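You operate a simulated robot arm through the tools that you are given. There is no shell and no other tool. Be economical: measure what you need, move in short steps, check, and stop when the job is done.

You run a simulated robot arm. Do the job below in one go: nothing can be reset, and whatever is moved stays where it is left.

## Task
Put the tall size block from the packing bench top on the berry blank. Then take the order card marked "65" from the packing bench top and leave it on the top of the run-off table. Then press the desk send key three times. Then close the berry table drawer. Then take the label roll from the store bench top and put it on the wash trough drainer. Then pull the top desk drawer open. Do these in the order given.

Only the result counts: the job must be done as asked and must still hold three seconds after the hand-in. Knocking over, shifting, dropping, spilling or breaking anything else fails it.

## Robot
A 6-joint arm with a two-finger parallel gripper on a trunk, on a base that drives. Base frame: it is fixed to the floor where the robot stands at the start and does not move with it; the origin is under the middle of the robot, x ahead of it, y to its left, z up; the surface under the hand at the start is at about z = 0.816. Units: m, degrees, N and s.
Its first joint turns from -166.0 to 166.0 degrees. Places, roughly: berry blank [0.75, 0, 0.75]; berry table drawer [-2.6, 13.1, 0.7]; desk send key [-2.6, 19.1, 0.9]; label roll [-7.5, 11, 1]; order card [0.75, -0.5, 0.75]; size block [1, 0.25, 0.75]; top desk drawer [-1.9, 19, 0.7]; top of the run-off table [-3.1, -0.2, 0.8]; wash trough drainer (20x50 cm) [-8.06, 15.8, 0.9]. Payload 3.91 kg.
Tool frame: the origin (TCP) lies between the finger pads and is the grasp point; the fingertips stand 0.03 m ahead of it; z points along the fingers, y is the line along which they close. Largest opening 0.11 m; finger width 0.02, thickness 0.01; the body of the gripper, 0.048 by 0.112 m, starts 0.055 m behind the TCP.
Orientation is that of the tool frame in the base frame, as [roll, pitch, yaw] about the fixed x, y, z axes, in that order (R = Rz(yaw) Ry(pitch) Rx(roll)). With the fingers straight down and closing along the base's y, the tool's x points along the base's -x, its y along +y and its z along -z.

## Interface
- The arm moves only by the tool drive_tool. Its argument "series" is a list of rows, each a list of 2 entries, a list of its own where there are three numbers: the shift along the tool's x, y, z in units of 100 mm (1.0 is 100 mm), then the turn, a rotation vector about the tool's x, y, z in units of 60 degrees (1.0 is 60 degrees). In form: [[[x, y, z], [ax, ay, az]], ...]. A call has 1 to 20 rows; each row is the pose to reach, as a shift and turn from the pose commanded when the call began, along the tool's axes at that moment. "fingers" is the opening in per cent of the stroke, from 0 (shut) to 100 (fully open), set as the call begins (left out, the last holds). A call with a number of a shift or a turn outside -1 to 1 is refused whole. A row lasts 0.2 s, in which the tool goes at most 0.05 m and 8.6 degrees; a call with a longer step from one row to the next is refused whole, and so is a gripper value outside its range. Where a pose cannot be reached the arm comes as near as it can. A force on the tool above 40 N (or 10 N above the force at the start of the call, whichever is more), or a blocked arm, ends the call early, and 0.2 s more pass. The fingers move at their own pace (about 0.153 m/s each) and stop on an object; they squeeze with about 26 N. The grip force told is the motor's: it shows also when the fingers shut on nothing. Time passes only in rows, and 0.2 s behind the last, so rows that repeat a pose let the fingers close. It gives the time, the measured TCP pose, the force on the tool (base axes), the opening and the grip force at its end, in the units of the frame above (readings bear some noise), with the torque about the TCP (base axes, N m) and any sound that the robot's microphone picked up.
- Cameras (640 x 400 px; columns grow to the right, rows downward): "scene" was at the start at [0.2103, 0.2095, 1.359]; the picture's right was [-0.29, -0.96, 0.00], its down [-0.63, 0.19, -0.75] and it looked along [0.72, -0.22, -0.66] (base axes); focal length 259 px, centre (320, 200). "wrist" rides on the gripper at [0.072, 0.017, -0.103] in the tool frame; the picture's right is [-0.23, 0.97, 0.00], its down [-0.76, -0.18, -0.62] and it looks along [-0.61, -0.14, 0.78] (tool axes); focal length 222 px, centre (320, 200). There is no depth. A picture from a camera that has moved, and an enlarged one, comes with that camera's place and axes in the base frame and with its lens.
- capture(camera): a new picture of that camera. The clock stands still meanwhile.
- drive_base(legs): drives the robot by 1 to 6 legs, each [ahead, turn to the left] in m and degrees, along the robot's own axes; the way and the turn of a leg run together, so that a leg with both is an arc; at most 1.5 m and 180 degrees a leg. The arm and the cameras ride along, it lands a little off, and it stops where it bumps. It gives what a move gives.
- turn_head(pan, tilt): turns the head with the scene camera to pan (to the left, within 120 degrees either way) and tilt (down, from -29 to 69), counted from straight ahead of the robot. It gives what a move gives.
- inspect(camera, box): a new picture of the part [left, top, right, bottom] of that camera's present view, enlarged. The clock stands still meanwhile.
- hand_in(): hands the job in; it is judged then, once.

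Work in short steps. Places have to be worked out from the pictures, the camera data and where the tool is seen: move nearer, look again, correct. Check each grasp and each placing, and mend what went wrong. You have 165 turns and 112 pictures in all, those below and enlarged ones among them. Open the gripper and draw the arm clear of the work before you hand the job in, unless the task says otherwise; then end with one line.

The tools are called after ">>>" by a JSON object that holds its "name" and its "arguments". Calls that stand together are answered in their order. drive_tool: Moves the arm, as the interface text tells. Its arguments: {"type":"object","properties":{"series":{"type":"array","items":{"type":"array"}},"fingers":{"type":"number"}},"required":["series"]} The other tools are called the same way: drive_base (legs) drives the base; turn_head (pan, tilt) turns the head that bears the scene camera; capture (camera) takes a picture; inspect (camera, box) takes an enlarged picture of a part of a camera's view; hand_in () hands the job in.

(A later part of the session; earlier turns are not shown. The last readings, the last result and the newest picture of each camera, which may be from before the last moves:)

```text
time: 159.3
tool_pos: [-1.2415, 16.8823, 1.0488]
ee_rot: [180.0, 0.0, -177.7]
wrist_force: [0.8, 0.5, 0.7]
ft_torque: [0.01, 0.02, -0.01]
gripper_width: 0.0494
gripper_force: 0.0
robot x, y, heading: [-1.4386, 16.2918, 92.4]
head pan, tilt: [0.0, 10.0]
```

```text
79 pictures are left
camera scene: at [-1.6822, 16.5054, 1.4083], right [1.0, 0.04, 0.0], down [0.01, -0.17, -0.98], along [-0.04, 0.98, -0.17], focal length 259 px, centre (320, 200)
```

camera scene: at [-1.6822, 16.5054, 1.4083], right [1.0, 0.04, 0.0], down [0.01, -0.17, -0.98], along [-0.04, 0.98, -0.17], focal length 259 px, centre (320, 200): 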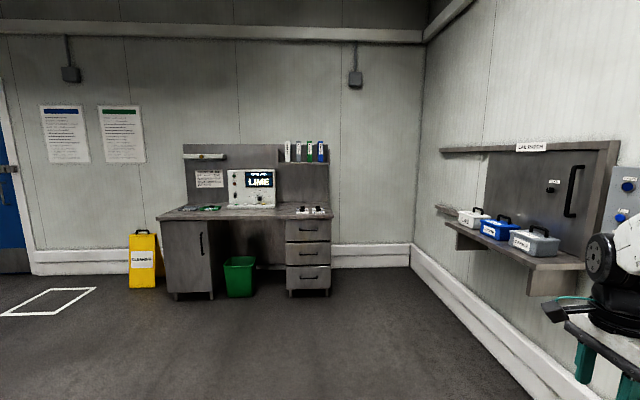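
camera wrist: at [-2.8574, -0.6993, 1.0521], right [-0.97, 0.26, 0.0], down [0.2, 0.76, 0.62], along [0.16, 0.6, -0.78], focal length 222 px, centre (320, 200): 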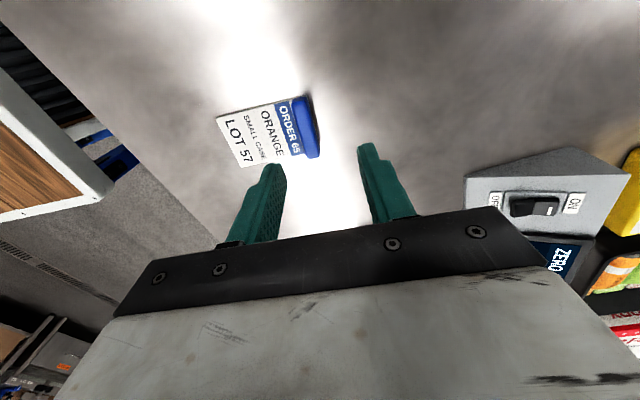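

The desk is ahead; I enlarge it to find the send key and drawers.

>>> {"name": "inspect", "arguments": {"camera": "scene", "box": [150, 130, 350, 300]}}

```text
2.35 times, centred on (250, 215) of scene
camera zoom: at [-1.6822, 16.5054, 1.4083], right [1.0, 0.04, 0.0], down [0.01, -0.17, -0.98], along [-0.04, 0.98, -0.17], focal length 608 px, centre (485, 165)
```

zoom: 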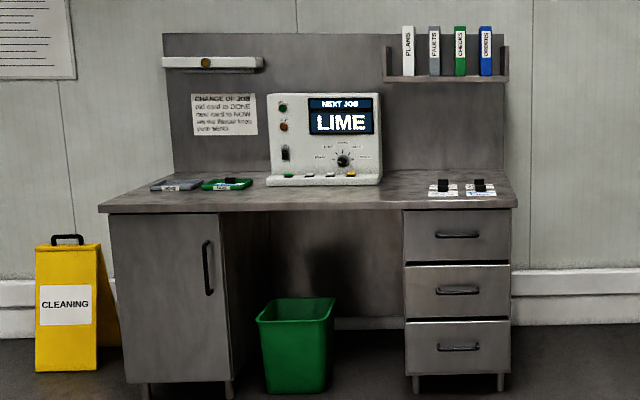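

The console's row of keys is on its lower ledge, near (-2.6, 19.1). I drive up in front of it to look closer.

>>> {"name": "drive_base", "arguments": {"legs": [[0, 31], [1.0, 0], [0.9, 0], [0, -32.5]]}}

>>> {"name": "turn_head", "arguments": {"pan": 0, "tilt": 25}}

>>> {"name": "inspect", "arguments": {"camera": "scene", "box": [220, 100, 460, 250]}}

>>> {"name": "capture", "arguments": {"camera": "scene"}}

```text
time: 171.9
tool_pos: [-2.2714, 18.4679, 1.0495]
ee_rot: [179.9, 0.3, -179.1]
wrist_force: [0.5, -0.1, 1.6]
ft_torque: [-0.03, -0.02, -0.02]
gripper_width: 0.0496
gripper_force: 0.1
robot x, y, heading: [-2.4834, 17.8827, 90.8]
head pan, tilt: [0.0, 10.0]
```

```text
time: 172.7
tool_pos: [-2.2729, 18.4672, 1.0496]
ee_rot: [179.9, 0.1, -179.3]
wrist_force: [-0.3, 0.3, -0.6]
ft_torque: [-0.01, 0.01, -0.02]
gripper_width: 0.0493
gripper_force: 0.0
robot x, y, heading: [-2.4786, 17.8842, 90.9]
head pan, tilt: [0.0, 25.0]
```

```text
2.67 times, centred on (340, 175) of scene
camera zoom: at [-2.7219, 18.1017, 1.384], right [1.0, 0.01, 0.0], down [0.01, -0.42, -0.91], along [-0.01, 0.91, -0.42], focal length 690 px, centre (267, 267)
```

zoom: 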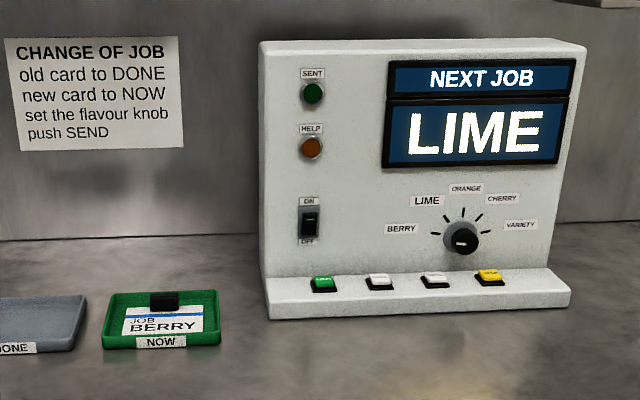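

```text
76 pictures are left
camera scene: at [-2.7219, 18.1017, 1.384], right [1.0, 0.01, 0.0], down [0.01, -0.42, -0.91], along [-0.01, 0.91, -0.42], focal length 259 px, centre (320, 200)
```

scene: 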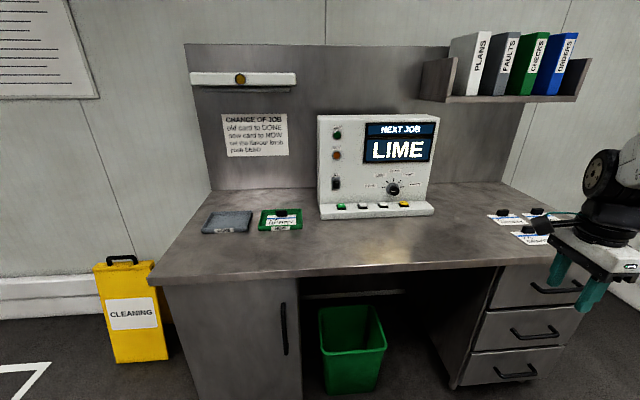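

I zoom in on the keys to read their labels.

>>> {"name": "inspect", "arguments": {"camera": "scene", "box": [325, 190, 425, 220]}}

```text
6.40 times, centred on (375, 205) of scene
camera zoom: at [-2.7219, 18.1017, 1.384], right [1.0, 0.01, 0.0], down [0.01, -0.42, -0.91], along [-0.01, 0.91, -0.42], focal length 1655 px, centre (-32, 168)
```

zoom: 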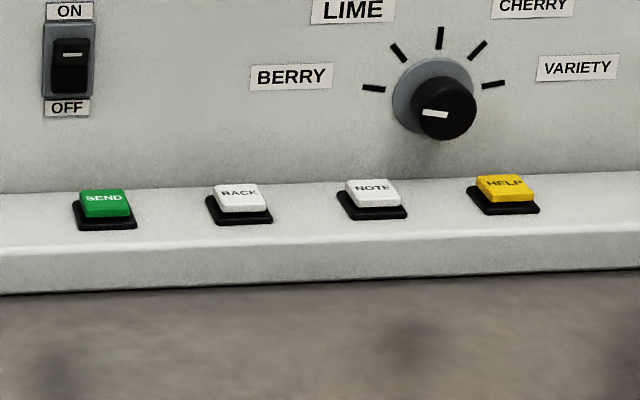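

SEND is the green key, at about (-2.64, 19.15, 0.87). I drive 0.47 m nearer and turn 19° left so the hand comes near it.

>>> {"name": "drive_base", "arguments": {"legs": [[0.45, 0], [0, 19]]}}

>>> {"name": "capture", "arguments": {"camera": "wrist"}}

```text
time: 176.5
tool_pos: [-2.4745, 18.9753, 1.0488]
ee_rot: [-180.0, 0.1, -160.5]
wrist_force: [-0.3, -0.8, -0.7]
ft_torque: [-0.02, -0.01, -0.05]
gripper_width: 0.0494
gripper_force: 0.1
robot x, y, heading: [-2.4862, 18.3584, 109.5]
head pan, tilt: [0.0, 25.0]
```

```text
74 pictures are left
camera wrist: at [-2.5483, 18.9666, 1.1523], right [-0.11, 0.99, 0.0], down [0.78, 0.09, 0.62], along [0.62, 0.07, -0.78], focal length 222 px, centre (320, 200)
```

wrist: 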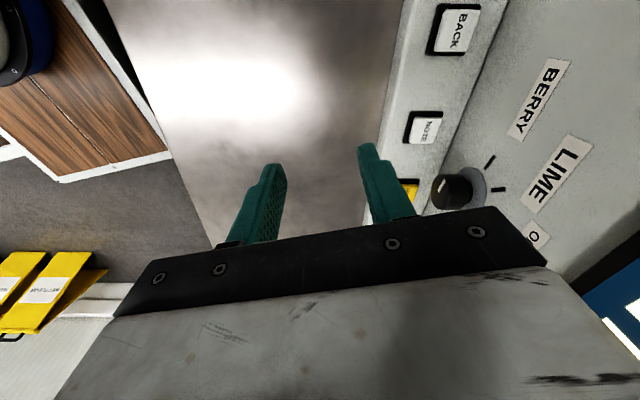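

Triangulating both cameras gives SEND at (-2.647, 19.086, 0.90). I turn the hand so its thin side faces the console and bring it above the key, fingers shut.

>>> {"name": "drive_tool", "arguments": {"series": [[[0.12, 0.04, 0], [0, 0, -0.125]], [[0.24, 0.08, 0], [0, 0, -0.25]], [[0.36, 0.12, 0], [0, 0, -0.375]], [[0.48, 0.16, 0], [0, 0, -0.5]], [[0.6, 0.2, 0], [0, 0, -0.625]], [[0.7, 0.25, 0], [0, 0, -0.75]], [[0.8, 0.28, 0], [0, 0, -0.875]], [[0.94, 0.33, 0], [0, 0, -1]]], "fingers": 0}}

>>> {"name": "drive_tool", "arguments": {"series": [[[-0.2, 0.25, 0], [0, 0, -0.09]], [[-0.4, 0.5, 0], [0, 0, -0.175]], [[-0.7, 0.75, 0], [0, 0, -0.175]], [[-0.96, 0.91, 0], [0, 0, -0.175]]]}}

>>> {"name": "capture", "arguments": {"camera": "wrist"}}

```text
time: 178.3
tool_pos: [-2.5721, 18.9748, 1.0478]
ee_rot: [-180.0, 0.1, -100.4]
wrist_force: [0.1, 0.0, 0.4]
ft_torque: [0.0, 0.02, -0.02]
gripper_width: 0.0
gripper_force: 26.8
robot x, y, heading: [-2.4855, 18.3547, 109.7]
head pan, tilt: [0.0, 25.0]
```

```text
time: 179.3
tool_pos: [-2.6376, 19.0693, 1.0487]
ee_rot: [-179.7, -0.5, -89.9]
wrist_force: [5.2, -26.0, 13.4]
ft_torque: [2.53, 0.67, 0.17]
gripper_width: 0.0004
gripper_force: 25.9
robot x, y, heading: [-2.4839, 18.3572, 109.7]
head pan, tilt: [0.0, 25.0]
stopped in row 4: the force on the tool passed its limit at 85 N (the readings are from after the stop); the commanded pose is now the measured one
```

```text
73 pictures are left
camera wrist: at [-2.6566, 18.9987, 1.1532], right [-0.97, 0.23, -0.01], down [0.17, 0.77, 0.62], along [0.14, 0.6, -0.79], focal length 222 px, centre (320, 200)
```

wrist: 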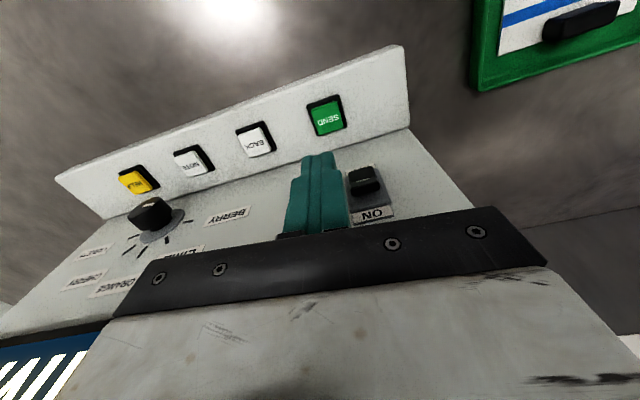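

The hand's upper part bumped the console panel. I draw back 8 cm at once and check whether the console has moved.

>>> {"name": "drive_tool", "arguments": {"series": [[[0.3, 0, 0], [0, 0, 0]], [[0.6, 0, 0], [0, 0, 0]], [[0.9, 0, 0], [0, 0, 0]]]}}

>>> {"name": "turn_head", "arguments": {"pan": -19, "tilt": 30}}

>>> {"name": "capture", "arguments": {"camera": "scene"}}

```text
time: 180.1
tool_pos: [-2.6369, 18.9804, 1.0482]
ee_rot: [-179.7, -0.4, -89.9]
wrist_force: [0.6, 0.8, -0.8]
ft_torque: [-0.03, 0.04, -0.03]
gripper_width: 0.0
gripper_force: 25.9
robot x, y, heading: [-2.4885, 18.3544, 109.9]
head pan, tilt: [0.0, 25.0]
```

```text
time: 180.9
tool_pos: [-2.6392, 18.9812, 1.0482]
ee_rot: [-179.8, -0.5, -89.9]
wrist_force: [-0.1, 0.2, 0.6]
ft_torque: [0.02, 0.0, 0.03]
gripper_width: 0.0
gripper_force: 26.0
robot x, y, heading: [-2.487, 18.3517, 109.5]
head pan, tilt: [-19.0, 30.0]
```

```text
72 pictures are left
camera scene: at [-2.7532, 18.4875, 1.376], right [1.0, 0.01, 0.0], down [0.01, -0.5, -0.87], along [-0.01, 0.87, -0.5], focal length 259 px, centre (320, 200)
```

scene: 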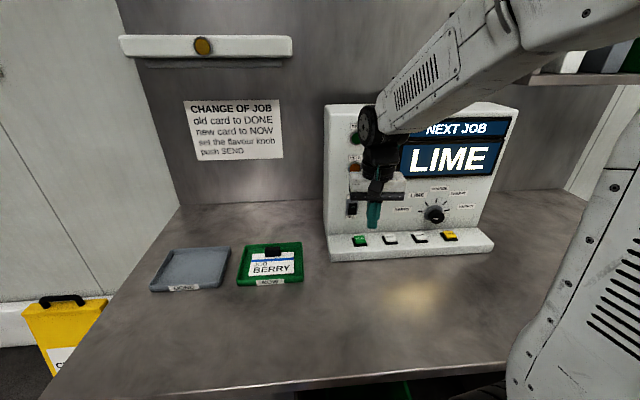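

The console has not moved. I tilt the hand 35° so its top leans back to the robot, then lower to hover above SEND.

>>> {"name": "drive_tool", "arguments": {"series": [[[0, 0, 0], [0, -0.12, 0]], [[0, 0, 0], [0, -0.24, 0]], [[0, 0.02, 0.1], [0, -0.36, 0]], [[0, 0.04, 0.3], [0, -0.48, 0]], [[0, 0.08, 0.6], [0, -0.583, 0]], [[-0.2, 0.08, 0.8], [0, -0.583, 0]], [[-0.4, 0.08, 0.85], [0, -0.583, 0]], [[-0.6, 0.08, 0.85], [0, -0.583, 0]]]}}

>>> {"name": "capture", "arguments": {"camera": "wrist"}}

>>> {"name": "capture", "arguments": {"camera": "scene"}}

```text
time: 182.7
tool_pos: [-2.6466, 19.0405, 0.9638]
ee_rot: [-179.8, 34.5, -89.7]
wrist_force: [0.3, -0.5, 0.5]
ft_torque: [0.01, -0.02, 0.03]
gripper_width: 0.0002
gripper_force: 26.2
robot x, y, heading: [-2.4876, 18.3551, 109.7]
head pan, tilt: [-19.0, 30.0]
```

```text
71 pictures are left
camera wrist: at [-2.6632, 18.9224, 1.0091], right [-0.97, 0.19, 0.13], down [0.17, 0.28, 0.95], along [0.14, 0.94, -0.3], focal length 222 px, centre (320, 200)
```

wrist: 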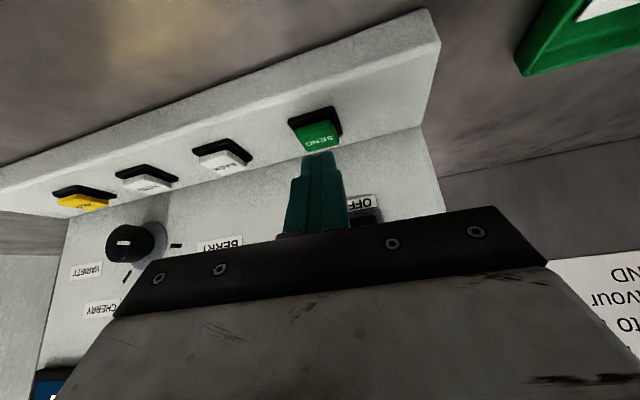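

```text
70 pictures are left
camera scene: at [-2.7531, 18.4873, 1.376], right [1.0, 0.01, 0.0], down [0.01, -0.5, -0.87], along [-0.01, 0.87, -0.5], focal length 259 px, centre (320, 200)
```

scene: 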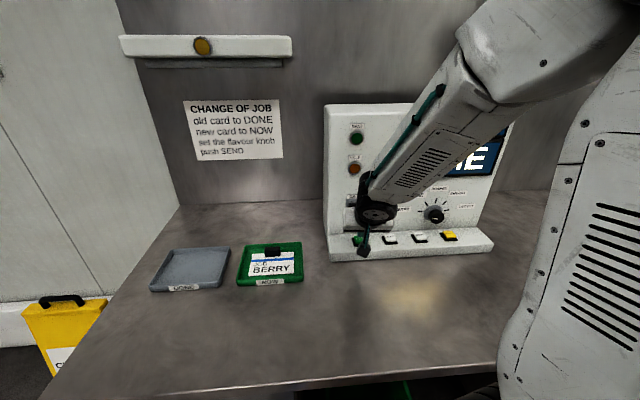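

Tip is right over SEND. I move to just above the key.

>>> {"name": "drive_tool", "arguments": {"series": [[[0.02, 0, 0.15], [0, 0, 0]], [[0.03, 0, 0.27], [0, 0, 0]]]}}

>>> {"name": "inspect", "arguments": {"camera": "wrist", "box": [240, 80, 400, 180]}}

```text
time: 183.3
tool_pos: [-2.6462, 19.0546, 0.9406]
ee_rot: [-179.7, 34.5, -89.8]
wrist_force: [0.6, -0.6, 0.2]
ft_torque: [-0.01, -0.03, 0.02]
gripper_width: 0.0003
gripper_force: 26.1
robot x, y, heading: [-2.4886, 18.3499, 109.7]
head pan, tilt: [-19.0, 30.0]
```

```text
4.00 times, centred on (320, 130) of wrist
camera zoom: at [-2.6632, 18.9363, 0.9844], right [-0.97, 0.19, 0.12], down [0.17, 0.28, 0.95], along [0.14, 0.94, -0.3], focal length 888 px, centre (320, 480)
```

zoom: 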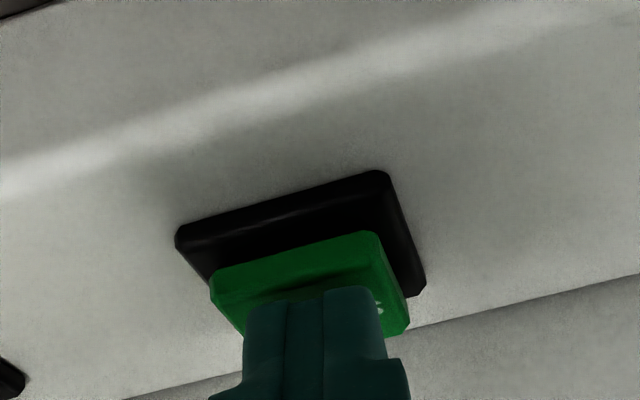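

The tip is a few mm over the key. First press: go down in 3 mm steps and look at the force/sound.

>>> {"name": "drive_tool", "arguments": {"series": [[[0.017, 0, 0.025], [0, 0, 0]], [[0.034, 0, 0.05], [0, 0, 0]], [[0.05, 0, 0.074], [0, 0, 0]]]}}

```text
time: 184.1
tool_pos: [-2.647, 19.0532, 0.9309]
ee_rot: [-179.7, 34.5, -89.9]
wrist_force: [-0.7, -1.9, 11.5]
ft_torque: [0.09, 0.08, -0.03]
gripper_width: 0.0
gripper_force: 26.1
robot x, y, heading: [-2.4887, 18.351, 109.5]
head pan, tilt: [-19.0, 30.0]
heard: click
```

A click: first press done. I lift 10 mm to release.

>>> {"name": "drive_tool", "arguments": {"series": [[[-0.05, 0, -0.074], [0, 0, 0]], [[-0.06, 0, -0.09], [0, 0, 0]], [[-0.06, 0, -0.09], [0, 0, 0]]]}}

>>> {"name": "capture", "arguments": {"camera": "scene"}}

```text
time: 184.9
tool_pos: [-2.6464, 19.0525, 0.9399]
ee_rot: [-179.7, 34.5, -89.8]
wrist_force: [0.4, 0.3, 0.2]
ft_torque: [-0.01, -0.01, -0.01]
gripper_width: 0.0001
gripper_force: 26.2
robot x, y, heading: [-2.4879, 18.356, 109.6]
head pan, tilt: [-19.0, 30.0]
```

```text
68 pictures are left
camera scene: at [-2.7531, 18.4876, 1.376], right [1.0, 0.01, 0.0], down [0.01, -0.5, -0.87], along [-0.01, 0.87, -0.5], focal length 259 px, centre (320, 200)
```

scene: 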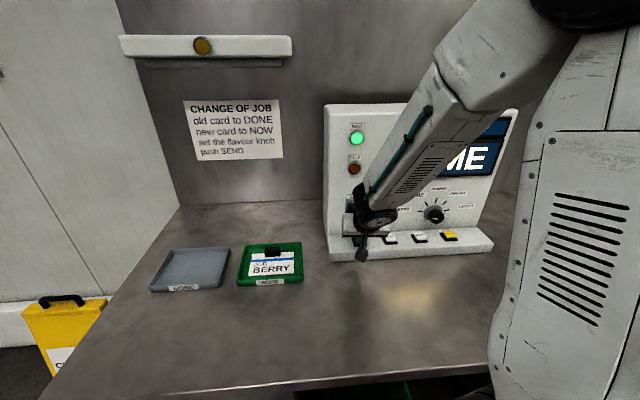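

The SENT lamp lit. Two more presses, each with a release.

>>> {"name": "drive_tool", "arguments": {"series": [[[0.02, 0, 0.03], [0, 0, 0]], [[0.04, 0, 0.06], [0, 0, 0]], [[0.058, 0, 0.085], [0, 0, 0]]]}}

>>> {"name": "drive_tool", "arguments": {"series": [[[-0.05, 0, -0.074], [0, 0, 0]], [[-0.06, 0, -0.09], [0, 0, 0]], [[-0.06, 0, -0.09], [0, 0, 0]], [[-0.06, 0, -0.09], [0, 0, 0]]]}}

>>> {"name": "drive_tool", "arguments": {"series": [[[0.02, 0, 0.03], [0, 0, 0]], [[0.04, 0, 0.06], [0, 0, 0]], [[0.058, 0, 0.085], [0, 0, 0]]]}}

```text
time: 185.7
tool_pos: [-2.6461, 19.0543, 0.9311]
ee_rot: [-179.8, 34.6, -89.8]
wrist_force: [-1.8, -4.0, 9.9]
ft_torque: [-0.03, 0.09, 0.03]
gripper_width: 0.0
gripper_force: 25.7
robot x, y, heading: [-2.4868, 18.3515, 109.6]
head pan, tilt: [-19.0, 30.0]
heard: click
```

```text
time: 186.7
tool_pos: [-2.6478, 19.0532, 0.9417]
ee_rot: [-179.7, 34.6, -89.9]
wrist_force: [0.7, 0.7, 0.2]
ft_torque: [0.01, 0.0, 0.0]
gripper_width: 0.0
gripper_force: 26.0
robot x, y, heading: [-2.4877, 18.3549, 109.7]
head pan, tilt: [-19.0, 30.0]
```

```text
time: 187.5
tool_pos: [-2.6473, 19.0544, 0.9315]
ee_rot: [-179.7, 34.5, -89.8]
wrist_force: [0.0, 0.6, 5.8]
ft_torque: [0.1, 0.03, 0.01]
gripper_width: 0.0
gripper_force: 25.8
robot x, y, heading: [-2.4844, 18.3527, 109.9]
head pan, tilt: [-19.0, 30.0]
heard: click
```

Three clicks in all. I withdraw the hand back and up, then untilt it and back off.

>>> {"name": "drive_tool", "arguments": {"series": [[[0, 0, -0.4], [0, 0, 0]], [[0, 0, -0.8], [0, 0, 0]], [[0.2, 0, -1], [0, 0, 0]], [[0.6, 0, -1], [0, 0, 0]], [[0.7, 0, -1], [0, 0.12, 0]], [[0.7, 0, -1], [0, 0.24, 0]], [[0.7, 0, -1], [0, 0.36, 0]], [[0.7, 0, -1], [0, 0.48, 0]], [[0.7, 0, -1], [0, 0.58, 0]]]}}

>>> {"name": "drive_base", "arguments": {"legs": [[-0.8, 0]]}}

>>> {"name": "turn_head", "arguments": {"pan": 85, "tilt": 15}}

>>> {"name": "capture", "arguments": {"camera": "scene"}}

```text
time: 189.5
tool_pos: [-2.647, 18.9389, 0.9742]
ee_rot: [-179.8, -0.4, -89.9]
wrist_force: [-0.1, 0.3, 0.5]
ft_torque: [0.03, 0.04, -0.01]
gripper_width: 0.0003
gripper_force: 26.0
out of reach, approached as far as the arm can: row 4, 5
robot x, y, heading: [-2.4856, 18.3564, 109.6]
head pan, tilt: [-19.0, 30.0]
```

```text
time: 193.9
tool_pos: [-2.3718, 18.1779, 0.9741]
ee_rot: [-179.8, -0.4, -91.0]
wrist_force: [0.5, 0.5, 0.1]
ft_torque: [-0.01, 0.0, -0.01]
gripper_width: 0.0
gripper_force: 26.4
robot x, y, heading: [-2.221, 17.5911, 108.6]
head pan, tilt: [-19.0, 30.0]
```

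```text
time: 195.7
tool_pos: [-2.3723, 18.1762, 0.9729]
ee_rot: [-179.8, -0.4, -90.9]
wrist_force: [0.2, 1.2, -0.3]
ft_torque: [-0.01, 0.03, -0.04]
gripper_width: 0.0
gripper_force: 26.1
robot x, y, heading: [-2.2225, 17.5877, 108.7]
head pan, tilt: [85.0, 15.0]
```

```text
67 pictures are left
camera scene: at [-2.5771, 17.6139, 1.4002], right [-0.23, 0.97, 0.0], down [0.25, 0.06, -0.97], along [-0.94, -0.23, -0.26], focal length 259 px, centre (320, 200)
```

scene: 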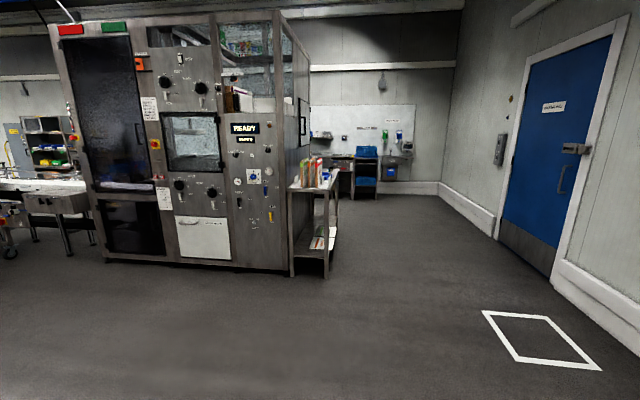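

The wash area is beyond the machine to the west. Now I look south toward the berry table.

>>> {"name": "drive_base", "arguments": {"legs": [[0, 120]]}}

>>> {"name": "turn_head", "arguments": {"pan": 30, "tilt": 15}}

>>> {"name": "capture", "arguments": {"camera": "scene"}}

```text
time: 201.1
tool_pos: [-2.645, 17.1532, 0.9746]
ee_rot: [-179.8, -0.3, 30.4]
wrist_force: [-0.3, -0.7, -0.2]
ft_torque: [0.01, -0.01, 0.0]
gripper_width: 0.0002
gripper_force: 26.0
robot x, y, heading: [-2.2234, 17.591, -130.2]
head pan, tilt: [85.0, 15.0]
```

```text
time: 202.4
tool_pos: [-2.6449, 17.1535, 0.9736]
ee_rot: [-179.8, -0.3, 30.4]
wrist_force: [0.3, 0.3, 0.3]
ft_torque: [-0.01, 0.02, 0.02]
gripper_width: 0.0
gripper_force: 25.8
robot x, y, heading: [-2.2249, 17.5885, -130.1]
head pan, tilt: [30.0, 15.0]
```

```text
66 pictures are left
camera scene: at [-2.1422, 17.2446, 1.4002], right [-0.98, 0.17, 0.0], down [0.05, 0.25, -0.97], along [-0.17, -0.95, -0.26], focal length 259 px, centre (320, 200)
```

scene: 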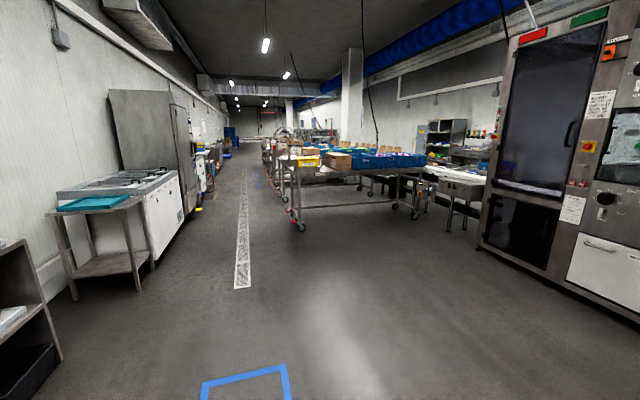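

The flavour tables start at around y ≈ 13. I enlarge to find the berry table and its open drawer.

>>> {"name": "inspect", "arguments": {"camera": "scene", "box": [230, 110, 450, 240]}}

```text
2.91 times, centred on (340, 175) of scene
camera zoom: at [-2.1422, 17.2446, 1.4002], right [-0.98, 0.17, 0.0], down [0.05, 0.25, -0.97], along [-0.17, -0.95, -0.26], focal length 752 px, centre (262, 273)
```

zoom: 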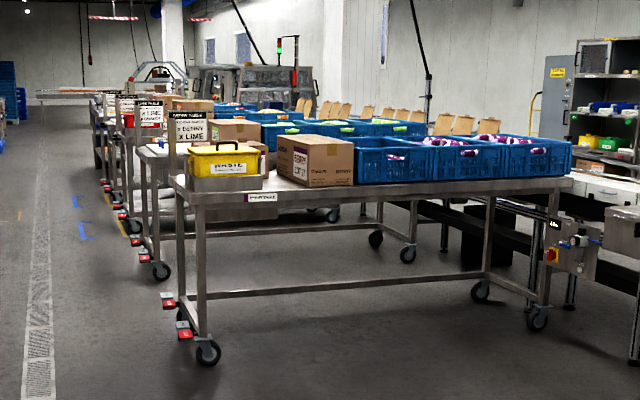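

The nearest table is probably the berry one, with corner at about (-2.3, 13.5). I drive down the aisle beside it and look.

>>> {"name": "drive_base", "arguments": {"legs": [[0, 56], [1.5, 0], [1.2, 0], [0, -20]]}}

>>> {"name": "turn_head", "arguments": {"pan": -35, "tilt": 25}}

>>> {"name": "capture", "arguments": {"camera": "scene"}}

```text
time: 219.1
tool_pos: [-1.5821, 14.3791, 0.9739]
ee_rot: [-179.8, -0.3, 65.9]
wrist_force: [0.2, -1.2, 0.6]
ft_torque: [0.0, 0.02, -0.02]
gripper_width: 0.0001
gripper_force: 26.1
robot x, y, heading: [-1.4914, 14.98, -94.3]
head pan, tilt: [30.0, 15.0]
```

```text
time: 220.5
tool_pos: [-1.5831, 14.3806, 0.9744]
ee_rot: [-179.8, -0.2, 65.8]
wrist_force: [0.1, 0.1, 0.2]
ft_torque: [-0.02, 0.01, 0.02]
gripper_width: 0.0002
gripper_force: 25.8
robot x, y, heading: [-1.491, 14.9791, -94.4]
head pan, tilt: [-35.0, 25.0]
```

```text
64 pictures are left
camera scene: at [-1.3246, 14.7595, 1.3839], right [-0.77, 0.64, 0.0], down [0.27, 0.33, -0.91], along [-0.58, -0.7, -0.42], focal length 259 px, centre (320, 200)
```

scene: 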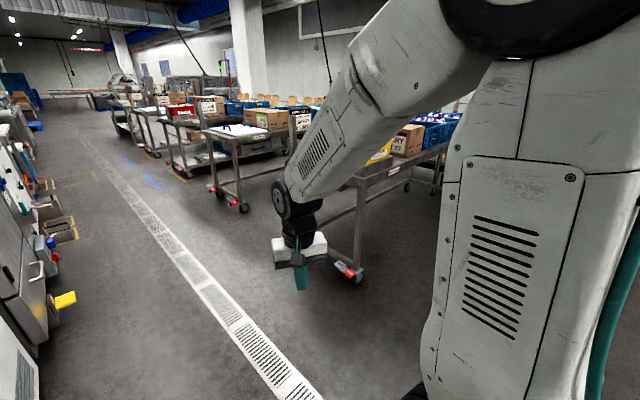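

The arm hides the table end. I drive on to y ≈ 13.4 and turn to face west toward it.

>>> {"name": "drive_base", "arguments": {"legs": [[0, 8], [1.5, 0], [0, -90]]}}

>>> {"name": "turn_head", "arguments": {"pan": 0, "tilt": 30}}

>>> {"name": "capture", "arguments": {"camera": "scene"}}

```text
time: 232.3
tool_pos: [-2.0112, 13.494, 0.9741]
ee_rot: [-179.8, -0.3, -16.4]
wrist_force: [-0.5, 0.4, -0.2]
ft_torque: [-0.01, 0.0, 0.0]
gripper_width: 0.0003
gripper_force: 26.1
robot x, y, heading: [-1.3998, 13.4806, -177.1]
head pan, tilt: [-35.0, 25.0]
```

```text
time: 233.3
tool_pos: [-2.0111, 13.4945, 0.9742]
ee_rot: [-179.8, -0.3, -16.4]
wrist_force: [-0.2, -0.8, 0.3]
ft_torque: [0.02, 0.0, 0.01]
gripper_width: 0.0001
gripper_force: 25.3
robot x, y, heading: [-1.4058, 13.4827, -177.0]
head pan, tilt: [0.0, 30.0]
```

```text
63 pictures are left
camera scene: at [-1.6113, 13.2356, 1.376], right [-0.05, 1.0, 0.0], down [0.5, 0.03, -0.87], along [-0.86, -0.04, -0.5], focal length 259 px, centre (320, 200)
```

scene: 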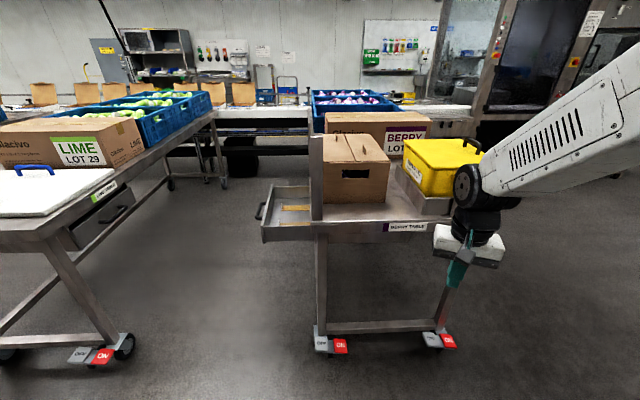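

The berry table's drawer stands open toward the south (-y). I enlarge it to get its geometry.

>>> {"name": "inspect", "arguments": {"camera": "scene", "box": [230, 160, 440, 290]}}

```text
3.05 times, centred on (335, 225) of scene
camera zoom: at [-1.6113, 13.2356, 1.376], right [-0.05, 1.0, 0.0], down [0.5, 0.03, -0.87], along [-0.86, -0.04, -0.5], focal length 788 px, centre (274, 124)
```

zoom: 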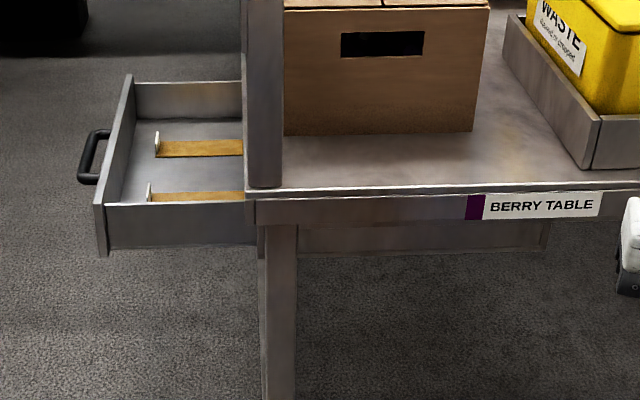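

The drawer front stands at y ≈ 12.96, spans x -2.42…-2.78, z ≈ 0.72–0.80; it must be pushed +y by about 0.2 m. I raise the hand and drive to face the gap between the two tables.

>>> {"name": "drive_tool", "arguments": {"series": [[[0, 0, -0.4], [0, 0, 0]], [[0, 0, -0.8], [0, 0, 0]], [[0, 0, -1], [0, 0, 0]]]}}

>>> {"name": "drive_base", "arguments": {"legs": [[0, 70], [0.8, 0], [0, -73], [0.13, 0]]}}

>>> {"name": "turn_head", "arguments": {"pan": -5, "tilt": 40}}

>>> {"name": "capture", "arguments": {"camera": "scene"}}

>>> {"name": "capture", "arguments": {"camera": "wrist"}}

```text
time: 234.1
tool_pos: [-2.0114, 13.4949, 1.0747]
ee_rot: [-179.8, -0.4, -16.4]
wrist_force: [-0.8, 0.3, -0.3]
ft_torque: [0.04, -0.01, 0.0]
gripper_width: 0.0
gripper_force: 25.8
robot x, y, heading: [-1.4011, 13.4839, -176.9]
head pan, tilt: [0.0, 30.0]
```

```text
time: 245.4
tool_pos: [-2.4036, 12.7521, 1.0742]
ee_rot: [-179.8, -0.4, -18.8]
wrist_force: [-0.2, -0.6, -0.4]
ft_torque: [0.02, 0.06, 0.0]
gripper_width: 0.0001
gripper_force: 25.7
robot x, y, heading: [-1.793, 12.715, -179.4]
head pan, tilt: [0.0, 30.0]
```

```text
time: 246.1
tool_pos: [-2.4031, 12.7522, 1.0754]
ee_rot: [-179.7, -0.3, -18.8]
wrist_force: [-0.3, -0.5, 0.1]
ft_torque: [-0.01, 0.01, 0.0]
gripper_width: 0.0
gripper_force: 26.5
robot x, y, heading: [-1.7965, 12.7165, -179.2]
head pan, tilt: [-5.0, 40.0]
```

```text
61 pictures are left
camera scene: at [-2.0078, 12.4845, 1.3607], right [0.07, 1.0, 0.0], down [0.64, -0.05, -0.77], along [-0.76, 0.06, -0.64], focal length 259 px, centre (320, 200)
```

scene: 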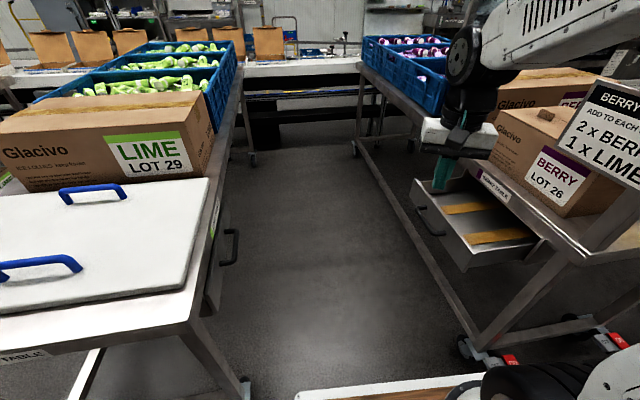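

```text
60 pictures are left
camera wrist: at [-2.3412, 12.7129, 1.1791], right [-0.53, -0.85, -0.01], down [-0.67, 0.41, 0.62], along [-0.52, 0.33, -0.79], focal length 222 px, centre (320, 200)
```

wrist: 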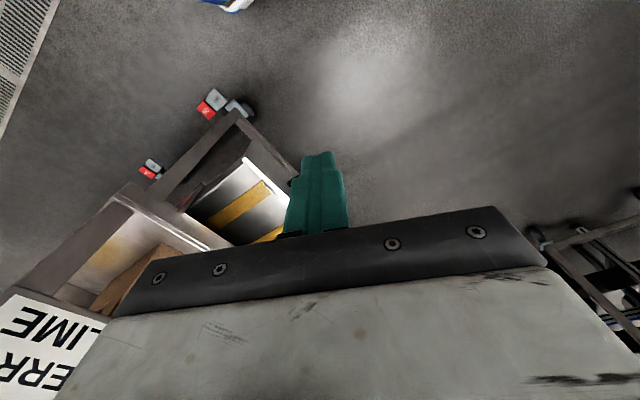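

Triangulated drawer front: near top corner (-2.467, 12.958, 0.757), bottom z ≈ 0.67. I turn the hand to yaw -90 and shift it over the gap south of the drawer front.

>>> {"name": "drive_tool", "arguments": {"series": [[[-0.1, 0, 0], [0, 0, 0.125]], [[-0.2, 0, 0], [0, 0, 0.25]], [[-0.3, 0, 0], [0, 0, 0.375]], [[-0.4, 0, 0], [0, 0, 0.5]], [[-0.5, 0, 0], [0, 0, 0.625]], [[-0.6, 0, 0], [0, 0, 0.75]], [[-0.7, -0.03, 0], [0, 0, 0.875]], [[-0.85, -0.03, 0], [0, 0, 1]]]}}

>>> {"name": "drive_tool", "arguments": {"series": [[[-0.2, 0.1, 0.1], [0, 0, 0.1]], [[-0.4, 0.2, 0.4], [0, 0, 0.187]], [[-0.6, 0.3, 0.7], [0, 0, 0.187]], [[-0.68, 0.345, 1], [0, 0, 0.187]]]}}

>>> {"name": "capture", "arguments": {"camera": "wrist"}}

```text
time: 247.9
tool_pos: [-2.4829, 12.7826, 1.0742]
ee_rot: [-179.5, 0.0, -78.9]
wrist_force: [-0.5, -0.2, -0.2]
ft_torque: [0.01, 0.02, 0.0]
gripper_width: 0.0
gripper_force: 26.2
robot x, y, heading: [-1.7972, 12.7147, -179.2]
head pan, tilt: [-5.0, 40.0]
```

```text
time: 248.9
tool_pos: [-2.5276, 12.8416, 0.9741]
ee_rot: [-179.7, 0.1, -90.0]
wrist_force: [0.4, 0.7, -0.2]
ft_torque: [0.0, 0.03, -0.01]
gripper_width: 0.0
gripper_force: 26.3
robot x, y, heading: [-1.7925, 12.7167, -179.4]
head pan, tilt: [-5.0, 40.0]
```

```text
59 pictures are left
camera wrist: at [-2.5463, 12.7702, 1.0772], right [-0.97, 0.23, -0.01], down [0.17, 0.76, 0.63], along [0.15, 0.61, -0.78], focal length 222 px, centre (320, 200)
```

wrist: 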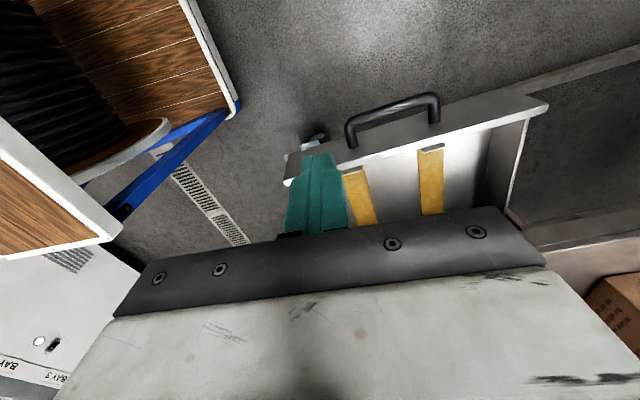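

I want to push the panel at x ≈ -2.495, beside the handle. I tilt the hand 40° so the fingers point toward +y, and lower.

>>> {"name": "drive_tool", "arguments": {"series": [[[0, -0.1, 0], [0, -0.14, 0]], [[0, -0.2, 0], [0, -0.28, 0]], [[0, -0.33, 0.2], [0, -0.42, 0]], [[0, -0.33, 0.5], [0, -0.56, 0]], [[0, -0.33, 0.8], [0, -0.667, 0]], [[0, -0.33, 1], [0, -0.667, 0]]]}}

>>> {"name": "drive_tool", "arguments": {"series": [[[0.2, 0, 0.3], [0, 0, 0]], [[0.45, 0, 0.6], [0, 0, 0]], [[0.64, 0, 0.83], [0, 0, 0]]]}}

>>> {"name": "capture", "arguments": {"camera": "wrist"}}

>>> {"name": "capture", "arguments": {"camera": "scene"}}

```text
time: 250.3
tool_pos: [-2.4953, 12.8439, 0.8747]
ee_rot: [-179.5, 40.2, -89.7]
wrist_force: [0.1, 1.6, -0.1]
ft_torque: [-0.02, 0.02, 0.02]
gripper_width: 0.0
gripper_force: 26.3
robot x, y, heading: [-1.7947, 12.715, -179.4]
head pan, tilt: [-5.0, 40.0]
```

```text
time: 251.1
tool_pos: [-2.4961, 12.8485, 0.7715]
ee_rot: [-179.7, 40.1, -89.7]
wrist_force: [0.0, -0.4, 0.1]
ft_torque: [-0.02, 0.04, 0.03]
gripper_width: 0.0
gripper_force: 26.0
robot x, y, heading: [-1.7931, 12.7174, -179.4]
head pan, tilt: [-5.0, 40.0]
```

```text
58 pictures are left
camera wrist: at [-2.5122, 12.7265, 0.8043], right [-0.97, 0.17, 0.14], down [0.17, 0.18, 0.97], along [0.14, 0.97, -0.21], focal length 222 px, centre (320, 200)
```

wrist: 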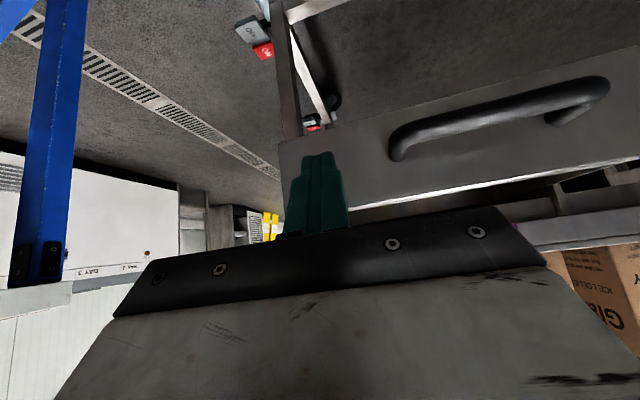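

```text
57 pictures are left
camera scene: at [-2.0076, 12.4845, 1.3606], right [0.07, 1.0, 0.0], down [0.64, -0.05, -0.77], along [-0.76, 0.06, -0.64], focal length 259 px, centre (320, 200)
```

scene: 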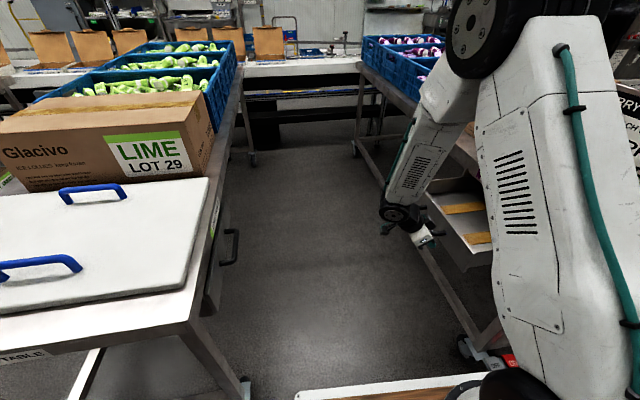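

The fingertip is just south of the panel, left of the handle. I lower 3 cm, shift 1 cm to -x, then start pushing +y.

>>> {"name": "drive_tool", "arguments": {"series": [[[0.1, 0.12, 0.12], [0, 0, 0]], [[0.21, 0.12, 0.25], [0, 0, 0]]]}}

>>> {"name": "drive_tool", "arguments": {"series": [[[-0.153, 0, 0.129], [0, 0, 0]], [[-0.306, 0, 0.257], [0, 0, 0]], [[-0.46, 0, 0.386], [0, 0, 0]], [[-0.613, 0, 0.514], [0, 0, 0]], [[-0.766, 0, 0.643], [0, 0, 0]]]}}

>>> {"name": "capture", "arguments": {"camera": "wrist"}}

```text
time: 251.7
tool_pos: [-2.5057, 12.8462, 0.737]
ee_rot: [-179.5, 40.2, -89.6]
wrist_force: [0.0, 0.5, 0.1]
ft_torque: [0.01, 0.01, 0.01]
gripper_width: 0.0
gripper_force: 26.6
robot x, y, heading: [-1.8004, 12.7144, -179.5]
head pan, tilt: [-5.0, 40.0]
```

```text
time: 252.9
tool_pos: [-2.5074, 12.948, 0.7375]
ee_rot: [-179.4, 40.1, -89.6]
wrist_force: [-0.3, -0.9, 0.1]
ft_torque: [0.03, 0.0, -0.03]
gripper_width: 0.0
gripper_force: 26.3
robot x, y, heading: [-1.8008, 12.713, -179.1]
head pan, tilt: [-5.0, 40.0]
```

```text
56 pictures are left
camera wrist: at [-2.5251, 12.8263, 0.7697], right [-0.97, 0.17, 0.14], down [0.17, 0.18, 0.97], along [0.14, 0.97, -0.21], focal length 222 px, centre (320, 200)
```

wrist: 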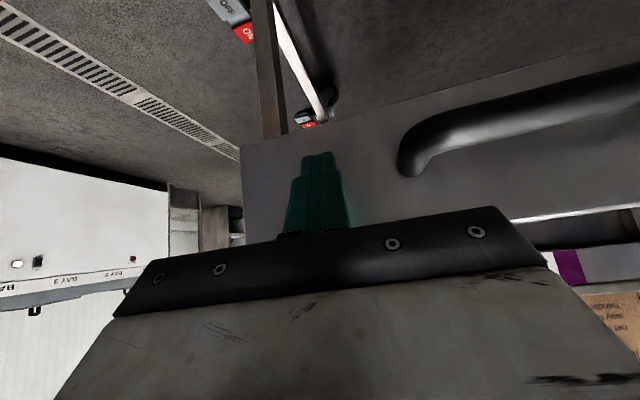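

Nearly touching. I keep pushing 10 cm more.

>>> {"name": "drive_tool", "arguments": {"series": [[[-0.153, 0, 0.129], [0, 0, 0]], [[-0.306, 0, 0.257], [0, 0, 0]], [[-0.46, 0, 0.386], [0, 0, 0]], [[-0.613, 0, 0.514], [0, 0, 0]], [[-0.766, 0, 0.643], [0, 0, 0]]]}}

>>> {"name": "capture", "arguments": {"camera": "wrist"}}

```text
time: 254.1
tool_pos: [-2.5044, 13.0474, 0.7368]
ee_rot: [-179.5, 40.0, -89.5]
wrist_force: [-0.4, -0.1, -0.1]
ft_torque: [0.0, -0.05, 0.05]
gripper_width: 0.0
gripper_force: 26.0
robot x, y, heading: [-1.7941, 12.7142, -179.2]
head pan, tilt: [-5.0, 40.0]
```

```text
55 pictures are left
camera wrist: at [-2.5217, 12.9268, 0.7692], right [-0.97, 0.17, 0.14], down [0.17, 0.18, 0.97], along [0.14, 0.97, -0.21], focal length 222 px, centre (320, 200)
```

wrist: 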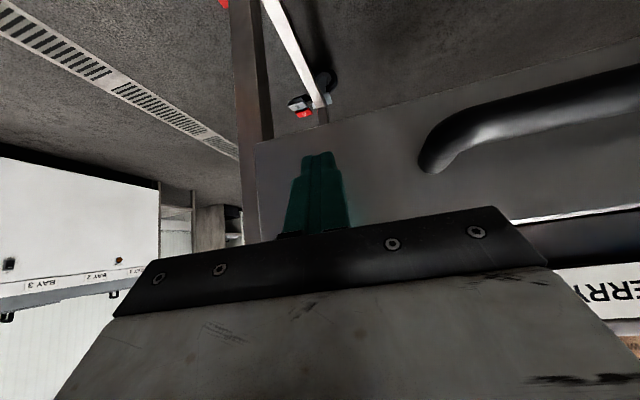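

The drawer is moving in. I go on in smaller steps until it resists.

>>> {"name": "drive_tool", "arguments": {"series": [[[-0.115, 0, 0.096], [0, 0, 0]], [[-0.23, 0, 0.193], [0, 0, 0]], [[-0.345, 0, 0.289], [0, 0, 0]], [[-0.46, 0, 0.386], [0, 0, 0]]]}}

>>> {"name": "drive_tool", "arguments": {"series": [[[-0.115, 0, 0.096], [0, 0, 0]], [[-0.23, 0, 0.193], [0, 0, 0]], [[-0.345, 0, 0.289], [0, 0, 0]]]}}

>>> {"name": "capture", "arguments": {"camera": "wrist"}}

>>> {"name": "capture", "arguments": {"camera": "scene"}}

```text
time: 255.1
tool_pos: [-2.5057, 13.1076, 0.7373]
ee_rot: [-179.3, 40.2, -89.6]
wrist_force: [0.7, 0.0, -0.3]
ft_torque: [-0.04, 0.01, 0.02]
gripper_width: 0.0
gripper_force: 26.5
robot x, y, heading: [-1.7958, 12.7174, -179.2]
head pan, tilt: [-5.0, 40.0]
```

```text
time: 255.6
tool_pos: [-2.5066, 13.1211, 0.7361]
ee_rot: [-179.3, 39.7, -89.1]
wrist_force: [0.6, -7.9, 2.5]
ft_torque: [-0.06, -0.03, 0.01]
gripper_width: 0.0001
gripper_force: 26.3
robot x, y, heading: [-1.7975, 12.716, -179.2]
head pan, tilt: [-5.0, 40.0]
stopped in row 2: the force on the tool passed its limit at 59 N (the readings are from after the stop); the commanded pose is now the measured one
```

```text
54 pictures are left
camera wrist: at [-2.5231, 13.0, 0.7694], right [-0.98, 0.17, 0.14], down [0.17, 0.19, 0.97], along [0.14, 0.97, -0.21], focal length 222 px, centre (320, 200)
```

wrist: 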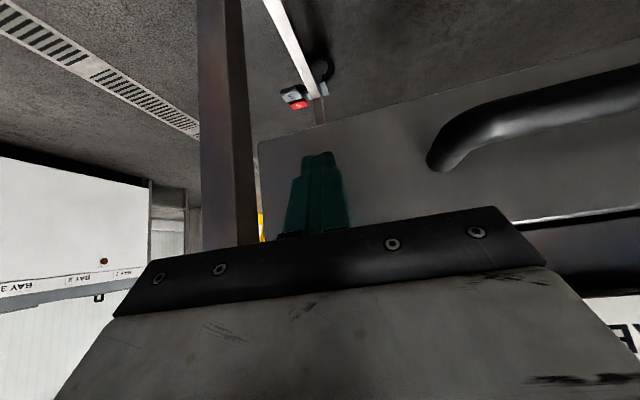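

```text
53 pictures are left
camera scene: at [-2.0069, 12.4836, 1.3606], right [0.07, 1.0, 0.0], down [0.64, -0.05, -0.77], along [-0.76, 0.06, -0.64], focal length 259 px, centre (320, 200)
```

scene: 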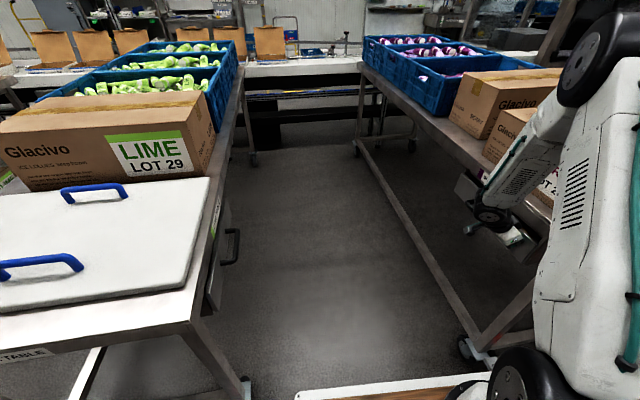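

Firm resistance, tip at y ≈ 13.14. I draw back and check whether the drawer is fully shut.

>>> {"name": "drive_tool", "arguments": {"series": [[[0.3, 0, -0.25], [0, 0, 0]], [[0.6, 0, -0.5], [0, 0, 0]], [[0.9, 0, -0.75], [0, 0, 0]]]}}

>>> {"name": "drive_tool", "arguments": {"series": [[[0.3, 0, -0.25], [0, 0, 0]], [[0.6, 0, -0.5], [0, 0, 0]], [[0.8, 0, -0.75], [0, 0, 0]]]}}

>>> {"name": "inspect", "arguments": {"camera": "scene", "box": [380, 130, 620, 280]}}

>>> {"name": "capture", "arguments": {"camera": "wrist"}}

```text
time: 256.4
tool_pos: [-2.5054, 13.0075, 0.7352]
ee_rot: [-179.2, 39.9, -89.3]
wrist_force: [0.2, 0.7, 0.0]
ft_torque: [0.03, 0.0, -0.02]
gripper_width: 0.0
gripper_force: 26.0
robot x, y, heading: [-1.7963, 12.7099, -179.4]
head pan, tilt: [-5.0, 40.0]
```

```text
time: 257.2
tool_pos: [-2.5087, 12.8957, 0.7409]
ee_rot: [-179.3, 39.8, -89.2]
wrist_force: [-0.2, -0.2, -0.2]
ft_torque: [-0.04, 0.0, 0.02]
gripper_width: 0.0
gripper_force: 26.0
robot x, y, heading: [-1.795, 12.7166, -179.2]
head pan, tilt: [-5.0, 40.0]
```

```text
2.67 times, centred on (500, 205) of scene
camera zoom: at [-2.0074, 12.4843, 1.3606], right [0.07, 1.0, 0.0], down [0.64, -0.05, -0.77], along [-0.76, 0.06, -0.64], focal length 690 px, centre (-160, 187)
```

zoom: 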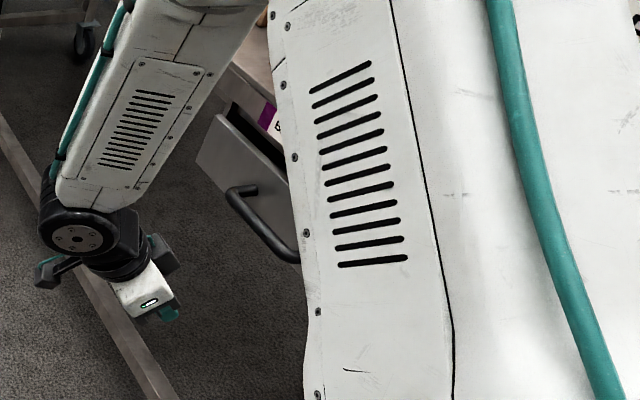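

```text
51 pictures are left
camera wrist: at [-2.5247, 12.7744, 0.7739], right [-0.98, 0.17, 0.14], down [0.17, 0.19, 0.97], along [0.14, 0.97, -0.21], focal length 222 px, centre (320, 200)
```

wrist: 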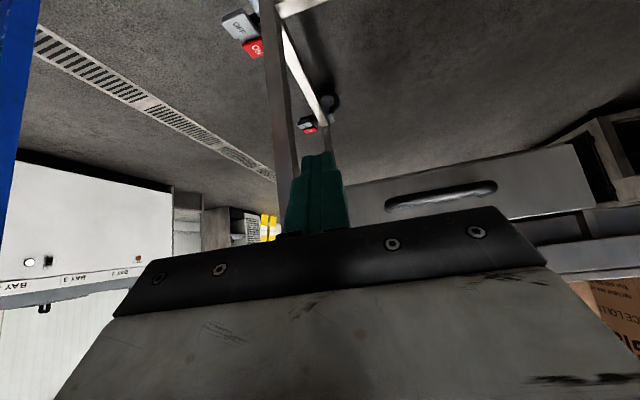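

It may still stand a little open. I raise the hand out of the gap for a clear look.

>>> {"name": "drive_tool", "arguments": {"series": [[[0, 0, -0.4], [0, 0, 0]], [[-0.2, 0, -0.7], [0, 0, 0]], [[-0.5, 0, -0.9], [0, 0, 0]], [[-0.8, 0, -1], [0, 0, 0]]]}}

>>> {"name": "drive_tool", "arguments": {"series": [[[-0.3, 0, -0.3], [0, 0, 0]], [[-0.6, 0, -0.6], [0, 0, 0]], [[-0.64, 0, -0.77], [0, 0, 0]]]}}

>>> {"name": "turn_head", "arguments": {"pan": -15, "tilt": 45}}

>>> {"name": "capture", "arguments": {"camera": "scene"}}

>>> {"name": "capture", "arguments": {"camera": "wrist"}}

```text
time: 258.2
tool_pos: [-2.5043, 12.8913, 0.8707]
ee_rot: [-179.2, 39.8, -89.1]
wrist_force: [0.2, -0.1, 0.2]
ft_torque: [0.03, -0.02, 0.01]
gripper_width: 0.0
gripper_force: 25.7
robot x, y, heading: [-1.798, 12.7152, -179.2]
head pan, tilt: [-5.0, 40.0]
```

```text
time: 259.0
tool_pos: [-2.507, 12.8916, 0.9714]
ee_rot: [-179.1, 39.8, -89.1]
wrist_force: [-0.5, -0.1, -0.2]
ft_torque: [-0.01, 0.0, 0.0]
gripper_width: 0.0004
gripper_force: 25.7
robot x, y, heading: [-1.7978, 12.7131, -179.1]
head pan, tilt: [-5.0, 40.0]
```

```text
time: 259.8
tool_pos: [-2.507, 12.8914, 0.9695]
ee_rot: [-179.2, 39.7, -89.2]
wrist_force: [-0.5, 0.6, 0.0]
ft_torque: [0.0, 0.0, 0.01]
gripper_width: 0.0
gripper_force: 25.8
robot x, y, heading: [-1.7962, 12.7181, -179.0]
head pan, tilt: [-15.0, 45.0]
```

```text
50 pictures are left
camera scene: at [-2.0013, 12.4977, 1.3534], right [0.24, 0.97, 0.0], down [0.69, -0.17, -0.71], along [-0.69, 0.17, -0.71], focal length 259 px, centre (320, 200)
```

scene: 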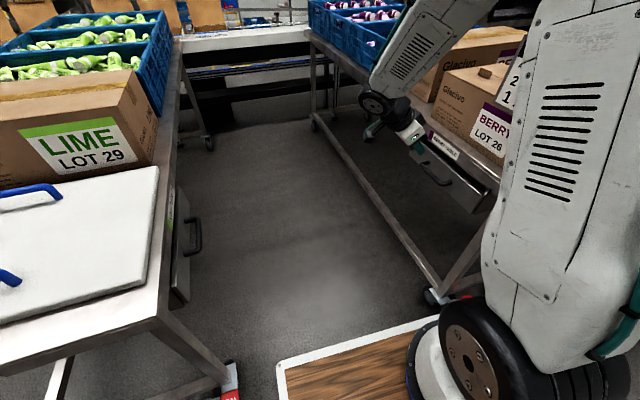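

```text
49 pictures are left
camera wrist: at [-2.5238, 12.7709, 1.0036], right [-0.98, 0.17, 0.14], down [0.17, 0.19, 0.97], along [0.14, 0.97, -0.21], focal length 222 px, centre (320, 200)
```

wrist: 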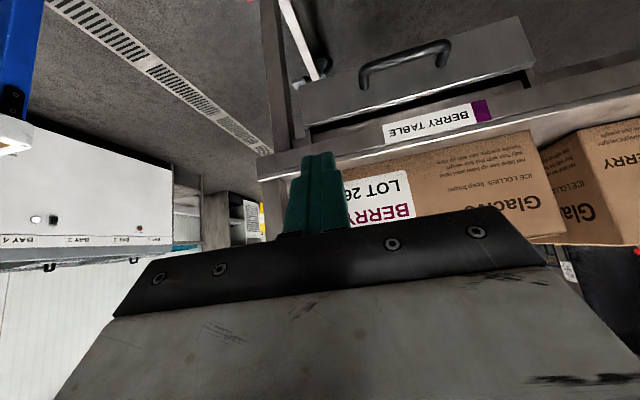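

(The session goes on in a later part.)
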